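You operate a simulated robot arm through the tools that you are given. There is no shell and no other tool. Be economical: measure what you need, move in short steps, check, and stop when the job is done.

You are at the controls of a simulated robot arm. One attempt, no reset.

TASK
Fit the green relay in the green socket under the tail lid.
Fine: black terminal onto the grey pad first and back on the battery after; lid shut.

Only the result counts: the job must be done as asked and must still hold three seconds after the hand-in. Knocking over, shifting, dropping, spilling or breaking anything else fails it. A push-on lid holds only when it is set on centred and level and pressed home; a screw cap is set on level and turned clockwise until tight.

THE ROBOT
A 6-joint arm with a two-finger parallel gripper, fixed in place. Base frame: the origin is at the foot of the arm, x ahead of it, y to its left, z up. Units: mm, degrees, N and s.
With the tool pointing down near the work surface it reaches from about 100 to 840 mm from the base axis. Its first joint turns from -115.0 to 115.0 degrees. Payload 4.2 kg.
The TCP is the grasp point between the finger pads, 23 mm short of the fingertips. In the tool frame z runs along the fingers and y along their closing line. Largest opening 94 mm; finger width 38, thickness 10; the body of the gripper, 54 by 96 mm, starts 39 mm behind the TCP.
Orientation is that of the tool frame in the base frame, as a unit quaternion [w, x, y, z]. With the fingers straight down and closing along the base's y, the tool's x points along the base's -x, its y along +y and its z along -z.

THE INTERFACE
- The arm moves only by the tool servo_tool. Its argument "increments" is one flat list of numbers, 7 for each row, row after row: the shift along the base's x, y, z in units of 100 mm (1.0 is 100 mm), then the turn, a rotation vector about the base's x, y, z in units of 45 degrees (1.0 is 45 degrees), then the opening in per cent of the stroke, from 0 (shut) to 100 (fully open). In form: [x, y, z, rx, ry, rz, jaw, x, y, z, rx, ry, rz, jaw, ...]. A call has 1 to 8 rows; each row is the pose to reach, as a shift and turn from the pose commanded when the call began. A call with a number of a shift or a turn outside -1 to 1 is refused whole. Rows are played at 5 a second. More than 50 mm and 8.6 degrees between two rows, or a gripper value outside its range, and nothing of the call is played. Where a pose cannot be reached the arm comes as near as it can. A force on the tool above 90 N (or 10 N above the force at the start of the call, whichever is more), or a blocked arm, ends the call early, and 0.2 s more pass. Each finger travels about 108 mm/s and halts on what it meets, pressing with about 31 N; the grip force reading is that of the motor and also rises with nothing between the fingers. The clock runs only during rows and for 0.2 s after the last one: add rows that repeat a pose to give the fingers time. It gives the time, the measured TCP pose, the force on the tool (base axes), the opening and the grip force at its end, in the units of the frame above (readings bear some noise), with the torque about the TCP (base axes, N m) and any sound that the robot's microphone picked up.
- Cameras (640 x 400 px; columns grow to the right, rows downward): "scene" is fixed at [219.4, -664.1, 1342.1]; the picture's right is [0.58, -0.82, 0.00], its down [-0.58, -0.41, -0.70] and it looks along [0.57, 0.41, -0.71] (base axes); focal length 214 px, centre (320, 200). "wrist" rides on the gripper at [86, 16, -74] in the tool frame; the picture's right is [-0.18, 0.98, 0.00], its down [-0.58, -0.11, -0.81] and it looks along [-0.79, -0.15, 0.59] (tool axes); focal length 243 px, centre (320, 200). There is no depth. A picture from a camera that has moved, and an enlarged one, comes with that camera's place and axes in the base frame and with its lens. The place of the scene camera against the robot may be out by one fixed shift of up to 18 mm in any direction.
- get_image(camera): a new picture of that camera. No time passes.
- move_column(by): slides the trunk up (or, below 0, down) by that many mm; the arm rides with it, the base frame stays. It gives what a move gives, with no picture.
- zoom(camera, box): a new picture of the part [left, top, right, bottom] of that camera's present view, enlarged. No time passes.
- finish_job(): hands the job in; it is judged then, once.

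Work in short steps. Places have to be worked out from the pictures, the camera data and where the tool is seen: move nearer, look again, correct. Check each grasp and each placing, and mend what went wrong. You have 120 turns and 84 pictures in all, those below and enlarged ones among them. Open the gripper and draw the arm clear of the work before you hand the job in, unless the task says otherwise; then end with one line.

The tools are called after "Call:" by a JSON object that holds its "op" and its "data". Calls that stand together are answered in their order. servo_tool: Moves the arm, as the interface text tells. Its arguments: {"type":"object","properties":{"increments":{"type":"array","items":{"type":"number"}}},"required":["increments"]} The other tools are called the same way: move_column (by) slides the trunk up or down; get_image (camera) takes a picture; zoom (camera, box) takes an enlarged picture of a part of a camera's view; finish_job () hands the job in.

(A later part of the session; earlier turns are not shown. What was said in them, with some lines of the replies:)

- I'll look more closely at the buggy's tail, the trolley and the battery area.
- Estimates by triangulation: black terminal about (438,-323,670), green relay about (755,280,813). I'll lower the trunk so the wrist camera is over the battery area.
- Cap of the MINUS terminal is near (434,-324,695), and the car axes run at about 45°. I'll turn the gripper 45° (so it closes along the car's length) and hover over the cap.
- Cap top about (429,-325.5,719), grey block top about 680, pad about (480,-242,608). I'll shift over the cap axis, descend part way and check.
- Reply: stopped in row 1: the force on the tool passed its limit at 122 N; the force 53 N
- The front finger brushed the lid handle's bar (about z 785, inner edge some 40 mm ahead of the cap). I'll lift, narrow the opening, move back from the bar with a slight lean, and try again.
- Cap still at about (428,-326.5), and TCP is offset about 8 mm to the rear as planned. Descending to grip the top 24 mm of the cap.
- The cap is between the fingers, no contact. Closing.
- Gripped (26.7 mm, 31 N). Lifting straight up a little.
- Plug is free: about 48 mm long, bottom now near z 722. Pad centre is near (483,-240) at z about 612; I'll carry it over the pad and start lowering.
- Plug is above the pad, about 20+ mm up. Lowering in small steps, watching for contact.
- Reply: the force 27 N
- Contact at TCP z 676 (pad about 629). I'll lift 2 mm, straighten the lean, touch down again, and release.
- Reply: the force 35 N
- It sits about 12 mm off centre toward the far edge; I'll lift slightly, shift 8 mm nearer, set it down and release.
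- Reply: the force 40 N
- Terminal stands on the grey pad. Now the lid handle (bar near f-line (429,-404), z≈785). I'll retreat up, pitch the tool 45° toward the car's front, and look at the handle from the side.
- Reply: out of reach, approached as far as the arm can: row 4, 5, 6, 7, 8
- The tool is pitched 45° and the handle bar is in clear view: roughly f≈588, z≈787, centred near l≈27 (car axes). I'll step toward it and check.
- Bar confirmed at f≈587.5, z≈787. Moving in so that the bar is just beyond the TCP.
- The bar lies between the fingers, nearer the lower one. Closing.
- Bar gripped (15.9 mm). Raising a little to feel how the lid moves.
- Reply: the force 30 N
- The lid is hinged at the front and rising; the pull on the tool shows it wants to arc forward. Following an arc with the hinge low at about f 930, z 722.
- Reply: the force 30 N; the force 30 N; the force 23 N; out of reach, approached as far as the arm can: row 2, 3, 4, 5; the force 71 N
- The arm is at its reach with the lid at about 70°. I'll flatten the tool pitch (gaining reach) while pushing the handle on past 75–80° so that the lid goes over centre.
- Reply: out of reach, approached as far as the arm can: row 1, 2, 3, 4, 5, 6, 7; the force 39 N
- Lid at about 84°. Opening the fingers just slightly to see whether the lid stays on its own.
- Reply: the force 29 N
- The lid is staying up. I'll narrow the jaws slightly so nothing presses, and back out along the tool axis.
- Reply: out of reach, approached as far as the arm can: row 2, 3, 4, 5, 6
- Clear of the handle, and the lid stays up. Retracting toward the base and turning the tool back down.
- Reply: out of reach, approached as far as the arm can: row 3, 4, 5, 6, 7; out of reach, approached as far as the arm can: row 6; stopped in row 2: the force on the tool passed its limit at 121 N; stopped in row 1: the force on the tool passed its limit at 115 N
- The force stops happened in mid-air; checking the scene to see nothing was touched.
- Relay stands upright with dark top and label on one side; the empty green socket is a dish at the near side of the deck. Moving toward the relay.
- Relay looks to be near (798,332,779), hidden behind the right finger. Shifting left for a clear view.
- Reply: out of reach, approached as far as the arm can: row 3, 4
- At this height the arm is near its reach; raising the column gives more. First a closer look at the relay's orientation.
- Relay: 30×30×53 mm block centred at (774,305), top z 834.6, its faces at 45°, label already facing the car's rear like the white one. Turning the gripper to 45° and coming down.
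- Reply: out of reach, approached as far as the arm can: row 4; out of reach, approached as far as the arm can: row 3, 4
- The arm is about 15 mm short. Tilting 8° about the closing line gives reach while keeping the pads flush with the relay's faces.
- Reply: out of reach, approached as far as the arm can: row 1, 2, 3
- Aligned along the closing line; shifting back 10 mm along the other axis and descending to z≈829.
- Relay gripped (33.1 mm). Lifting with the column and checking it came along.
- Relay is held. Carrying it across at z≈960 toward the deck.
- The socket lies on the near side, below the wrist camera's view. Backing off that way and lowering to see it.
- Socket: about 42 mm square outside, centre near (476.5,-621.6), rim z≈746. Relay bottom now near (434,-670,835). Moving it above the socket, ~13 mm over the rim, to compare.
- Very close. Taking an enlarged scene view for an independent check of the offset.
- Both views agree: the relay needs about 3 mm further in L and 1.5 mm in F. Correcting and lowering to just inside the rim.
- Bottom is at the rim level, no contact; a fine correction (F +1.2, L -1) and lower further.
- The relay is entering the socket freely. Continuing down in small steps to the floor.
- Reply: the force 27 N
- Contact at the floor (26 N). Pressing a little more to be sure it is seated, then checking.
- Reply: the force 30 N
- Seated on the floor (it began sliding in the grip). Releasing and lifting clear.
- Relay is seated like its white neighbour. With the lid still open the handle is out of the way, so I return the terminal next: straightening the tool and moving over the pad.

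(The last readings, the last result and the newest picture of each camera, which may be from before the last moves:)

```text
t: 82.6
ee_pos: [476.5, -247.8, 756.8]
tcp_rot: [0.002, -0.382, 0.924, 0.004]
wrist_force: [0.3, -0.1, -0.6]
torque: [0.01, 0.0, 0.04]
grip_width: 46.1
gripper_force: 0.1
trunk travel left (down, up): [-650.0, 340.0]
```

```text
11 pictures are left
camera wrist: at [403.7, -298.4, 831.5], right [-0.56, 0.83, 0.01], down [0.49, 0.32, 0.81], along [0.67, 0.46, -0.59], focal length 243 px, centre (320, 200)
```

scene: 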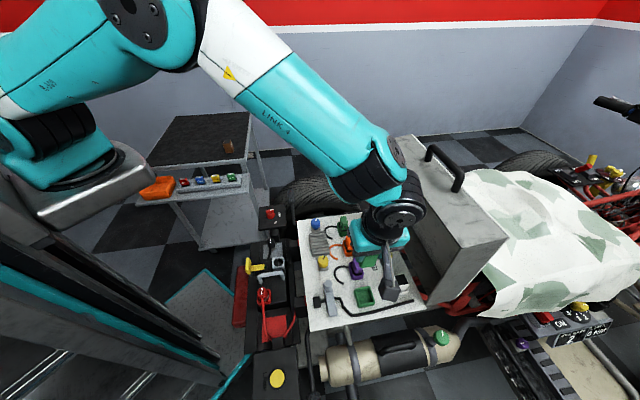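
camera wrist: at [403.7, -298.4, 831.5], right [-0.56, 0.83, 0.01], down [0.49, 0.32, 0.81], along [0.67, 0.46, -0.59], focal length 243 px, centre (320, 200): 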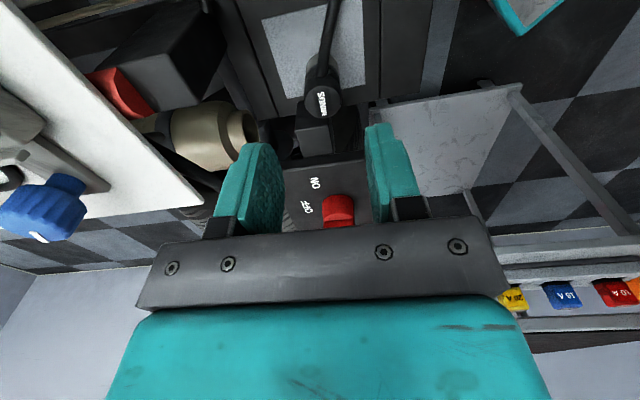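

Plug is where I left it, right below the gripper (same relative view as at release). Descending straight and gripping.

Call:
{"op": "servo_tool", "data": {"increments": [0, 0, -0.3, 0, 0, 0, 49, 0, 0, -0.55, 0, 0, 0, 49, 0, 0, -0.7, 0, 0, 0, 49, 0, 0, -0.82, 0, 0, 0, 49, 0, 0, -0.82, 0, 0, 0, 40, 0, 0, -0.82, 0, 0, 0, 25, 0, 0, -0.82, 0, 0, 0, 10, 0, 0, -0.82, 0, 0, 0, 10]}}

Call:
{"op": "servo_tool", "data": {"increments": [0, 0, 0, 0, 0, 0, 10, 0, 0, 0.2, 0, 0, 0, 10, 0, 0, 0.5, 0, 0, 0, 10, 0, 0, 0.9, 0, 0, 0, 10, 0, 0, 0.9, 0, 0, 0, 10]}}

```text
t: 84.4
ee_pos: [473.4, -246.8, 676.8]
tcp_rot: [0.002, -0.381, 0.925, 0.004]
wrist_force: [0.7, 0.0, -0.2]
torque: [0.01, 0.02, -0.01]
grip_width: 26.5
gripper_force: 31.2
trunk travel left (down, up): [-650.0, 340.0]
```

```text
t: 85.6
ee_pos: [474.3, -247.4, 764.2]
tcp_rot: [0.001, -0.38, 0.925, 0.005]
wrist_force: [-0.4, 1.0, -0.3]
torque: [-0.02, -0.02, -0.01]
grip_width: 26.8
gripper_force: 31.3
trunk travel left (down, up): [-650.0, 340.0]
```

Plug gripped and lifted. Carrying it over the battery socket near (428.5,-326), staying above it.

Call:
{"op": "servo_tool", "data": {"increments": [-0.12, -0.2, 0, 0, 0, 0, 10, -0.24, -0.4, 0, 0, 0, 0, 10, -0.36, -0.6, 0, 0, 0, 0, 10, -0.46, -0.79, 0, 0, 0, 0, 10, -0.46, -0.79, -0.2, 0, 0, 0, 10, -0.46, -0.79, -0.2, 0, 0, 0, 10]}}

Call:
{"op": "zoom", "data": {"camera": "wrist", "box": [240, 40, 400, 200]}}

Call:
{"op": "zoom", "data": {"camera": "scene", "box": [262, 248, 298, 282]}}

```text
t: 87.0
ee_pos: [430.0, -327.0, 746.5]
tcp_rot: [0.002, -0.381, 0.924, 0.005]
wrist_force: [-0.4, -0.1, -0.7]
torque: [0.0, 0.04, -0.01]
grip_width: 26.7
gripper_force: 31.0
trunk travel left (down, up): [-650.0, 340.0]
```

```text
2.50 times, centred on (320, 120) of wrist
camera zoom: at [358.5, -378.3, 819.7], right [-0.56, 0.83, 0.01], down [0.49, 0.33, 0.81], along [0.67, 0.46, -0.59], focal length 606 px, centre (320, 400)
```

zoom: 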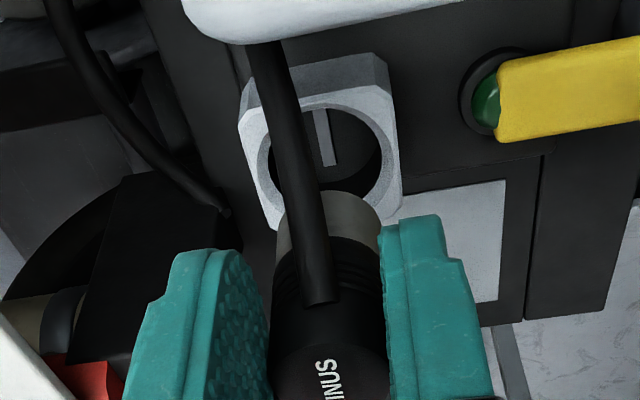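

```text
11.76 times, centred on (280, 265) of scene
camera zoom: at [219.4, -664.1, 1342.1], right [0.58, -0.82, 0.0], down [-0.58, -0.41, -0.7], along [0.57, 0.41, -0.71], focal length 2523 px, centre (791, -565)
```

zoom: 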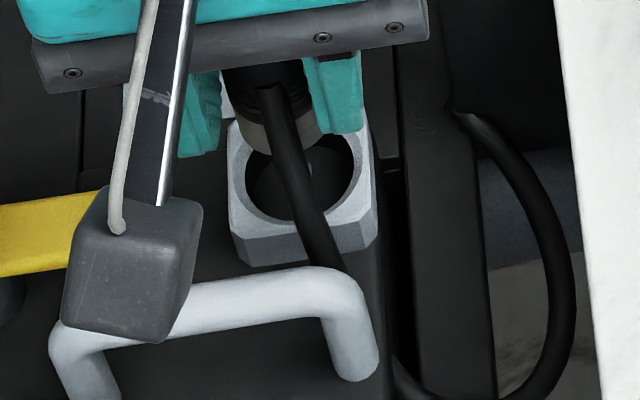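

Comparing both views, the plug is about 4 mm too far in L and 1.5 mm short in F relative to the hole. Correcting and lowering in stages.

Call:
{"op": "servo_tool", "data": {"increments": [-0.018, -0.039, 0, 0, 0, 0, 10, -0.018, -0.039, -0.06, 0, 0, 0, 10, -0.018, -0.039, -0.12, 0, 0, 0, 10, -0.018, -0.039, -0.16, 0, 0, 0, 10, -0.018, -0.039, -0.2, 0, 0, 0, 10, -0.018, -0.039, -0.2, 0, 0, 0, 10]}}

Call:
{"op": "zoom", "data": {"camera": "wrist", "box": [240, 40, 400, 200]}}

```text
t: 88.4
ee_pos: [427.8, -330.5, 724.7]
tcp_rot: [0.001, -0.381, 0.924, 0.005]
wrist_force: [0.3, 0.1, -0.6]
torque: [-0.02, 0.01, 0.0]
grip_width: 26.8
gripper_force: 31.3
trunk travel left (down, up): [-650.0, 340.0]
```

```text
2.50 times, centred on (320, 120) of wrist
camera zoom: at [355.5, -380.8, 798.9], right [-0.56, 0.83, 0.01], down [0.49, 0.32, 0.81], along [0.67, 0.46, -0.59], focal length 606 px, centre (320, 400)
```

zoom: 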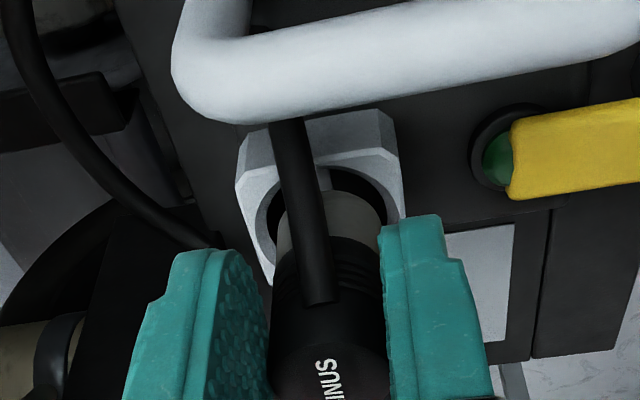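

Plug is over the hole with gap all round. Continuing down.

Call:
{"op": "servo_tool", "data": {"increments": [0, 0, -0.03, 0, 0, 0, 10, 0, 0, -0.06, 0, 0, 0, 10, 0, 0, -0.08, 0, 0, 0, 10, 0, 0, -0.08, 0, 0, 0, 10]}}

```text
t: 89.4
ee_pos: [427.9, -329.6, 717.8]
tcp_rot: [0.002, -0.381, 0.925, 0.004]
wrist_force: [-1.2, -1.2, -0.3]
torque: [-0.02, 0.01, 0.01]
grip_width: 26.4
gripper_force: 31.4
trunk travel left (down, up): [-650.0, 340.0]
```

Call:
{"op": "servo_tool", "data": {"increments": [0, 0, -0.015, 0, 0, 0, 10, 0, 0, -0.03, 0, 0, 0, 10, 0, 0, -0.03, 0, 0, 0, 10]}}

```text
t: 90.2
ee_pos: [426.9, -328.5, 714.2]
tcp_rot: [0.003, -0.381, 0.924, 0.004]
wrist_force: [0.1, -0.6, -0.7]
torque: [0.0, 0.02, 0.01]
grip_width: 26.7
gripper_force: 31.3
trunk travel left (down, up): [-650.0, 340.0]
```

Call:
{"op": "servo_tool", "data": {"increments": [0, 0, -0.015, 0, 0, 0, 10, 0, 0, -0.03, 0, 0, 0, 10, 0, 0, -0.03, 0, 0, 0, 10]}}

Call:
{"op": "zoom", "data": {"camera": "wrist", "box": [240, 40, 400, 200]}}

```text
t: 91.0
ee_pos: [426.7, -330.1, 711.3]
tcp_rot: [0.002, -0.382, 0.924, 0.005]
wrist_force: [0.1, -0.7, -0.3]
torque: [-0.03, 0.03, 0.03]
grip_width: 26.6
gripper_force: 31.4
trunk travel left (down, up): [-650.0, 340.0]
```

```text
2.50 times, centred on (320, 120) of wrist
camera zoom: at [355.9, -380.8, 785.3], right [-0.56, 0.83, 0.01], down [0.49, 0.33, 0.81], along [0.67, 0.46, -0.59], focal length 606 px, centre (320, 400)
```

zoom: 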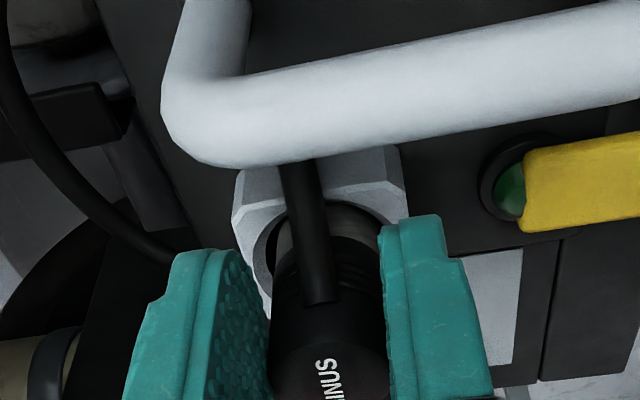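

The plug is entering the socket; it sits ~8 mm higher in the grip than at first, so the seat should come at about z 708. Going on in small steps.

Call:
{"op": "servo_tool", "data": {"increments": [0, 0, -0.01, 0, 0, 0, 10, 0, 0, -0.02, 0, 0, 0, 10, 0, 0, -0.03, 0, 0, 0, 10, 0, 0, -0.03, 0, 0, 0, 10]}}

```text
t: 92.0
ee_pos: [428.1, -329.0, 708.8]
tcp_rot: [0.001, -0.381, 0.925, 0.005]
wrist_force: [-1.6, 1.5, 3.8]
torque: [0.0, 0.01, 0.02]
grip_width: 26.3
gripper_force: 30.7
trunk travel left (down, up): [-650.0, 340.0]
```

Slight contact begins at z≈708.8. Pressing a little more.

Call:
{"op": "servo_tool", "data": {"increments": [0, 0, -0.01, 0, 0, 0, 10, 0, 0, -0.02, 0, 0, 0, 10, 0, 0, -0.02, 0, 0, 0, 10]}}

Call:
{"op": "zoom", "data": {"camera": "wrist", "box": [240, 40, 400, 200]}}

```text
t: 92.8
ee_pos: [428.2, -328.7, 706.5]
tcp_rot: [0.002, -0.381, 0.925, 0.004]
wrist_force: [-0.3, -2.6, 22.9]
torque: [0.05, -0.29, -0.05]
grip_width: 27.1
gripper_force: 30.5
trunk travel left (down, up): [-650.0, 340.0]
```

```text
2.50 times, centred on (320, 120) of wrist
camera zoom: at [355.9, -380.4, 781.0], right [-0.56, 0.83, 0.01], down [0.49, 0.33, 0.81], along [0.67, 0.46, -0.59], focal length 606 px, centre (320, 400)
```

zoom: 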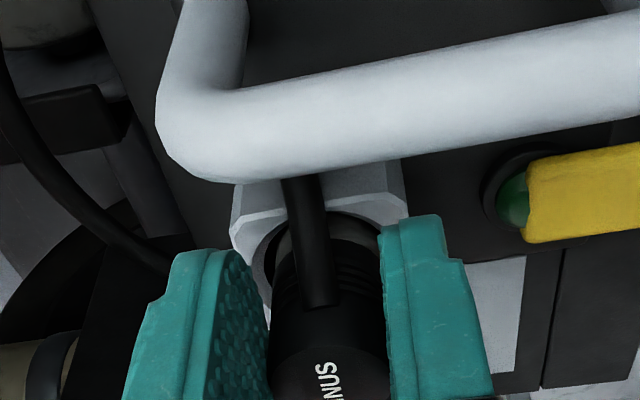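

Plug is seated (23 N, grey collar hidden in the socket). Releasing and rising straight up.

Call:
{"op": "servo_tool", "data": {"increments": [0, 0, 0.008, 0, 0, 0, 10, 0, 0, 0.008, 0, 0, 0, 30, 0, 0, 0.008, 0, 0, 0, 38, 0, 0, 0.008, 0, 0, 0, 46, 0, 0, 0.008, 0, 0, 0, 46, 0, 0, 0.25, 0, 0, 0, 46, 0, 0, 0.6, 0, 0, 0, 46, 0, 0, 1, 0, 0, 0, 46]}}

Call:
{"op": "zoom", "data": {"camera": "wrist", "box": [220, 0, 420, 160]}}

```text
t: 94.6
ee_pos: [429.1, -327.0, 807.2]
tcp_rot: [0.002, -0.381, 0.924, 0.005]
wrist_force: [0.2, 0.4, 0.3]
torque: [0.0, 0.02, 0.0]
grip_width: 43.2
gripper_force: 0.0
trunk travel left (down, up): [-650.0, 340.0]
```

```text
2.50 times, centred on (320, 80) of wrist
camera zoom: at [357.6, -379.4, 881.2], right [-0.56, 0.83, 0.01], down [0.49, 0.32, 0.81], along [0.67, 0.46, -0.59], focal length 606 px, centre (320, 500)
```

zoom: 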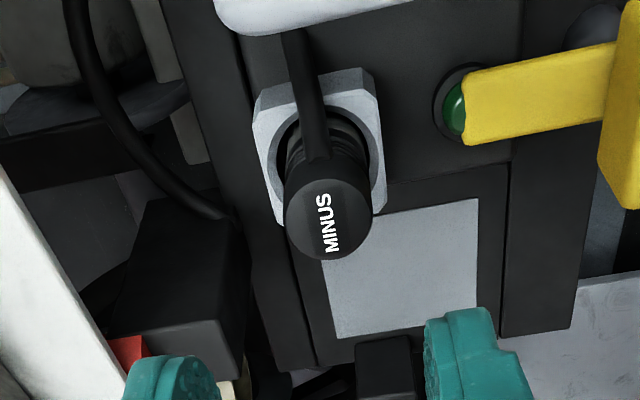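

Terminal is back in the battery socket exactly as before. Now the lid: raising the column for reach, then approaching the handle with the tool pitched 45°.

Call:
{"op": "move_column", "data": {"by": 200}}

Call:
{"op": "servo_tool", "data": {"increments": [0.05, -0.1, 0.15, -0.08, -0.08, 0, 40, 0.1, -0.25, 0.3, -0.16, -0.16, 0, 35, 0.2, -0.4, 0.45, -0.24, -0.24, 0, 32, 0.25, -0.6, 0.6, -0.3, -0.3, 0, 32, 0.32, -0.75, 0.7, -0.36, -0.36, 0, 32, 0.4, -0.9, 0.7, -0.4, -0.4, 0, 32]}}

Call:
{"op": "servo_tool", "data": {"increments": [0.18, -0.2, 0.15, -0.07, -0.07, 0, 32, 0.36, -0.4, 0.3, -0.14, -0.14, 0, 32, 0.54, -0.6, 0.45, -0.21, -0.21, 0, 32, 0.72, -0.8, 0.6, -0.27, -0.27, 0, 32, 0.9, -1, 0.6, -0.308, -0.306, 0, 32]}}

```text
t: 96.8
ee_pos: [429.5, -328.9, 1007.1]
tcp_rot: [0.002, -0.382, 0.924, 0.004]
wrist_force: [0.5, 0.1, 0.1]
torque: [-0.02, 0.0, 0.02]
grip_width: 43.1
gripper_force: 0.0
trunk travel left (down, up): [-850.0, 140.0]
```

```text
t: 98.2
ee_pos: [469.7, -419.0, 1076.8]
tcp_rot: [0.088, -0.374, 0.901, -0.2]
wrist_force: [-0.4, 0.6, 0.8]
torque: [-0.02, 0.01, 0.01]
grip_width: 29.8
gripper_force: 0.1
trunk travel left (down, up): [-850.0, 140.0]
```

```text
t: 99.4
ee_pos: [560.8, -518.6, 1135.6]
tcp_rot: [0.148, -0.355, 0.854, -0.35]
wrist_force: [-1.1, -0.1, 0.5]
torque: [-0.03, -0.04, -0.01]
grip_width: 30.0
gripper_force: 0.0
trunk travel left (down, up): [-850.0, 140.0]
```

Call:
{"op": "servo_tool", "data": {"increments": [0.22, -0.24, 0.01, 0, 0, 0, 32, 0.45, -0.48, 0.02, 0, 0, 0, 32, 0.67, -0.71, 0.03, 0, 0, 0, 32, 0.89, -0.95, 0.045, 0, 0, 0, 32]}}

Call:
{"op": "get_image", "data": {"camera": "wrist"}}

```text
t: 100.4
ee_pos: [647.9, -613.0, 1142.5]
tcp_rot: [0.148, -0.355, 0.855, -0.349]
wrist_force: [-0.4, 0.0, 0.1]
torque: [0.0, 0.0, 0.03]
grip_width: 30.1
gripper_force: 0.0
trunk travel left (down, up): [-850.0, 140.0]
```

```text
4 pictures are left
camera wrist: at [542.2, -631.5, 1184.0], right [-0.36, 0.63, -0.69], down [0.06, 0.75, 0.65], along [0.93, 0.2, -0.31], focal length 243 px, centre (320, 200)
```

wrist: 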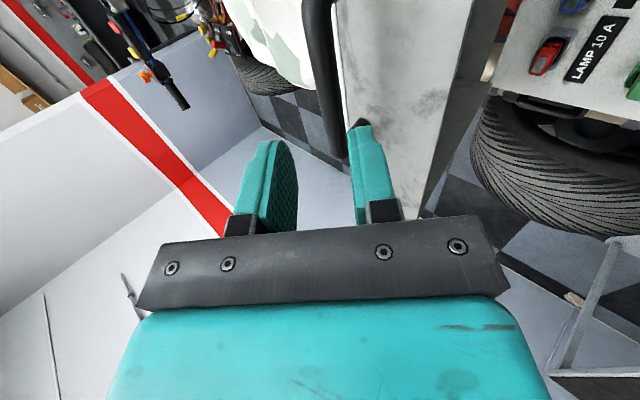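

Handle bar is where it was left (f≈960, z≈1071). Moving in to straddle it.

Call:
{"op": "servo_tool", "data": {"increments": [0.11, -0.11, -0.165, 0, 0, 0, 32, 0.22, -0.22, -0.33, 0, 0, 0, 32, 0.33, -0.33, -0.49, 0, 0, 0, 32, 0.44, -0.442, -0.653, 0, 0, 0, 32, 0.44, -0.442, -0.653, 0, 0, 0, 32]}}

```text
t: 101.6
ee_pos: [691.9, -658.6, 1074.9]
tcp_rot: [0.148, -0.355, 0.854, -0.35]
wrist_force: [0.2, -0.5, 0.1]
torque: [0.03, 0.01, -0.01]
grip_width: 29.9
gripper_force: 0.1
trunk travel left (down, up): [-850.0, 140.0]
```

Reached with no contact. Closing on the bar.

Call:
{"op": "servo_tool", "data": {"increments": [0, 0, 0, 0, 0, 0, 20, 0, 0, 0, 0, 0, 0, 8, 0, 0, 0, 0, 0, 0, 5, 0, 0, 0, 0, 0, 0, 5]}}

```text
t: 102.6
ee_pos: [692.7, -658.3, 1073.7]
tcp_rot: [0.148, -0.355, 0.855, -0.349]
wrist_force: [-0.7, 0.8, -8.1]
torque: [-0.21, 0.23, 0.42]
grip_width: 15.6
gripper_force: 45.3
trunk travel left (down, up): [-850.0, 140.0]
```

Bar gripped. Swinging the lid back along the same arc.

Call:
{"op": "servo_tool", "data": {"increments": [-0.09, 0.09, 0.01, 0, 0, 0, 5, -0.184, 0.185, 0.014, 0, 0, 0, 5, -0.399, 0.4, 0.004, 0, 0, 0, 5, -0.612, 0.614, -0.032, 0, 0, 0, 5, -0.822, 0.825, -0.093, 0, 0, 0, 5, -0.822, 0.825, -0.093, 0, 0, 0, 5]}}

```text
t: 104.0
ee_pos: [613.0, -577.7, 1062.4]
tcp_rot: [0.148, -0.353, 0.856, -0.347]
wrist_force: [3.0, -10.2, -32.7]
torque: [-0.57, 0.29, -0.02]
grip_width: 15.5
gripper_force: 45.1
trunk travel left (down, up): [-850.0, 140.0]
```

Call:
{"op": "servo_tool", "data": {"increments": [-0.206, 0.207, -0.11, 0, 0, 0, 5, -0.405, 0.406, -0.22, 0, 0, 0, 5, -0.597, 0.598, -0.36, 0, 0, 0, 5, -0.779, 0.782, -0.517, 0, 0, 0, 5, -0.952, 0.954, -0.7, 0, 0, 0, 5, -0.952, 0.954, -0.7, 0, 0, 0, 5]}}

```text
t: 105.4
ee_pos: [515.6, -480.4, 997.1]
tcp_rot: [0.147, -0.354, 0.854, -0.351]
wrist_force: [6.8, -17.7, -17.9]
torque: [-0.49, 0.32, -0.14]
grip_width: 15.4
gripper_force: 45.1
trunk travel left (down, up): [-850.0, 140.0]
```

Call:
{"op": "servo_tool", "data": {"increments": [-0.153, 0.154, -0.208, 0, 0, 0, 5, -0.3, 0.301, -0.43, 0, 0, 0, 5, -0.433, 0.434, -0.668, 0, 0, 0, 5, -0.55, 0.552, -0.923, 0, 0, 0, 5, -0.55, 0.552, -0.923, 0, 0, 0, 5]}}

```text
t: 106.6
ee_pos: [458.6, -422.6, 905.1]
tcp_rot: [0.149, -0.355, 0.855, -0.349]
wrist_force: [0.9, -11.0, -7.0]
torque: [-0.18, 0.14, 0.26]
grip_width: 15.6
gripper_force: 45.1
trunk travel left (down, up): [-850.0, 140.0]
```

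Call:
{"op": "servo_tool", "data": {"increments": [-0.102, 0.102, -0.268, 0, 0, 0, 5, -0.186, 0.187, -0.547, 0, 0, 0, 5, -0.253, 0.254, -0.836, 0, 0, 0, 5, -0.28, 0.281, -0.983, 0, 0, 0, 5, -0.28, 0.281, -0.983, 0, 0, 0, 5]}}

```text
t: 107.8
ee_pos: [432.8, -395.7, 806.3]
tcp_rot: [0.148, -0.354, 0.855, -0.35]
wrist_force: [-18.9, -6.8, -0.6]
torque: [-0.5, 0.45, -0.24]
grip_width: 15.2
gripper_force: 44.7
trunk travel left (down, up): [-850.0, 140.0]
```

Call:
{"op": "servo_tool", "data": {"increments": [-0.01, 0.01, -0.06, 0, 0, 0, 5, -0.02, 0.02, -0.11, 0, 0, 0, 5, -0.023, 0.023, -0.15, 0, 0, 0, 5, -0.023, 0.023, -0.17, 0, 0, 0, 5, -0.023, 0.023, -0.17, 0, 0, 0, 5]}}

Call:
{"op": "zoom", "data": {"camera": "scene", "box": [220, 180, 480, 350]}}

```text
t: 109.0
ee_pos: [429.3, -393.6, 789.8]
tcp_rot: [0.149, -0.355, 0.855, -0.349]
wrist_force: [-10.5, -7.7, -1.4]
torque: [-0.63, 0.5, -0.4]
grip_width: 15.3
gripper_force: 45.2
trunk travel left (down, up): [-850.0, 140.0]
```

```text
2.35 times, centred on (350, 265) of scene
camera zoom: at [219.4, -664.1, 1342.1], right [0.58, -0.82, 0.0], down [-0.58, -0.41, -0.7], along [0.57, 0.41, -0.71], focal length 505 px, centre (249, 47)
```

zoom: 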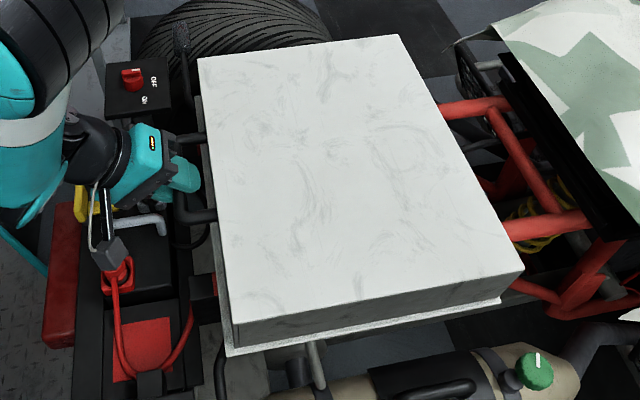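

Lid is down or nearly so, with no seat force yet. Pressing down in small steps until it resists.

Call:
{"op": "servo_tool", "data": {"increments": [-0.003, 0.003, -0.03, 0, 0, 0, 5, -0.005, 0.005, -0.05, 0, 0, 0, 5, -0.005, 0.005, -0.05, 0, 0, 0, 5]}}

```text
t: 109.8
ee_pos: [430.6, -392.7, 787.4]
tcp_rot: [0.151, -0.354, 0.854, -0.351]
wrist_force: [-2.2, 4.5, 51.3]
torque: [-0.24, 0.11, 0.38]
grip_width: 15.6
gripper_force: 44.5
trunk travel left (down, up): [-850.0, 140.0]
```

Lid seated (51 N reaction). Easing off, opening the jaws and backing out along the tool axis.

Call:
{"op": "servo_tool", "data": {"increments": [0, 0, 0.02, 0, 0, 0, 5, 0, 0, 0.02, 0, 0, 0, 20, 0, 0, 0.02, 0, 0, 0, 30, 0, 0, 0.02, 0, 0, 0, 30, -0.07, 0.07, 0.12, 0, 0, 0, 30, -0.2, 0.2, 0.31, 0, 0, 0, 30, -0.35, 0.35, 0.52, 0, 0, 0, 30, -0.4, 0.4, 0.8, 0, 0, 0, 30]}}

```text
t: 111.6
ee_pos: [424.8, -386.6, 849.2]
tcp_rot: [0.148, -0.354, 0.856, -0.347]
wrist_force: [0.4, 0.1, -0.1]
torque: [0.0, -0.01, 0.01]
grip_width: 28.0
gripper_force: 0.1
out of reach, approached as far as the arm can: row 6, 7, 8
trunk travel left (down, up): [-850.0, 140.0]
```

Call:
{"op": "move_column", "data": {"by": 120}}

Call:
{"op": "get_image", "data": {"camera": "scene"}}

```text
t: 113.1
ee_pos: [424.1, -387.1, 968.7]
tcp_rot: [0.147, -0.354, 0.856, -0.348]
wrist_force: [0.9, -0.8, -0.6]
torque: [0.0, 0.0, 0.02]
grip_width: 28.3
gripper_force: 0.1
trunk travel left (down, up): [-970.0, 20.0]
```

```text
2 pictures are left
```

scene: 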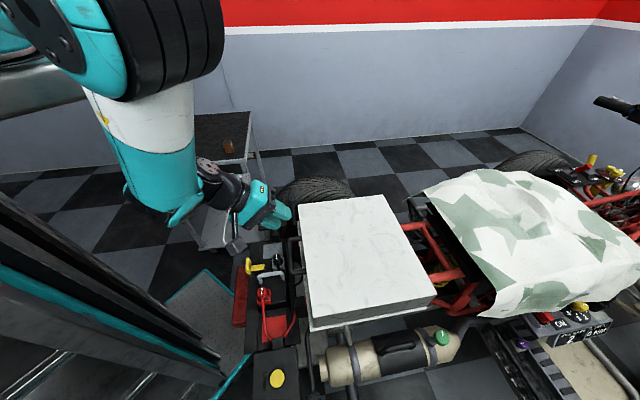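

The arm is clear and the lid looks shut. One enlarged view, same box as at the start, to compare.

Call:
{"op": "zoom", "data": {"camera": "scene", "box": [220, 180, 480, 400]}}

```text
1.82 times, centred on (350, 290) of scene
camera zoom: at [219.4, -664.1, 1342.1], right [0.58, -0.82, 0.0], down [-0.58, -0.41, -0.7], along [0.57, 0.41, -0.71], focal length 390 px, centre (266, 36)
```

zoom: 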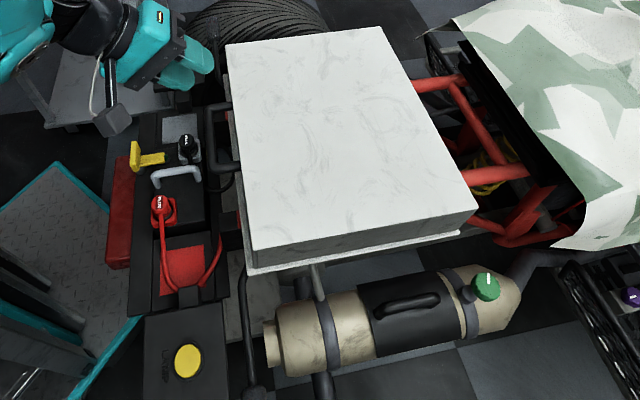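

Everything matches the starting view: lid shut, black terminal on the battery, arm clear with its jaws open. Handing in.

Call:
{"op": "finish_job", "data": {}}

```text
The job is handed in.
```

The green relay is fitted in the green socket. The black terminal went onto the grey pad first and is back on the battery. The tail lid is shut, and the job is handed in.
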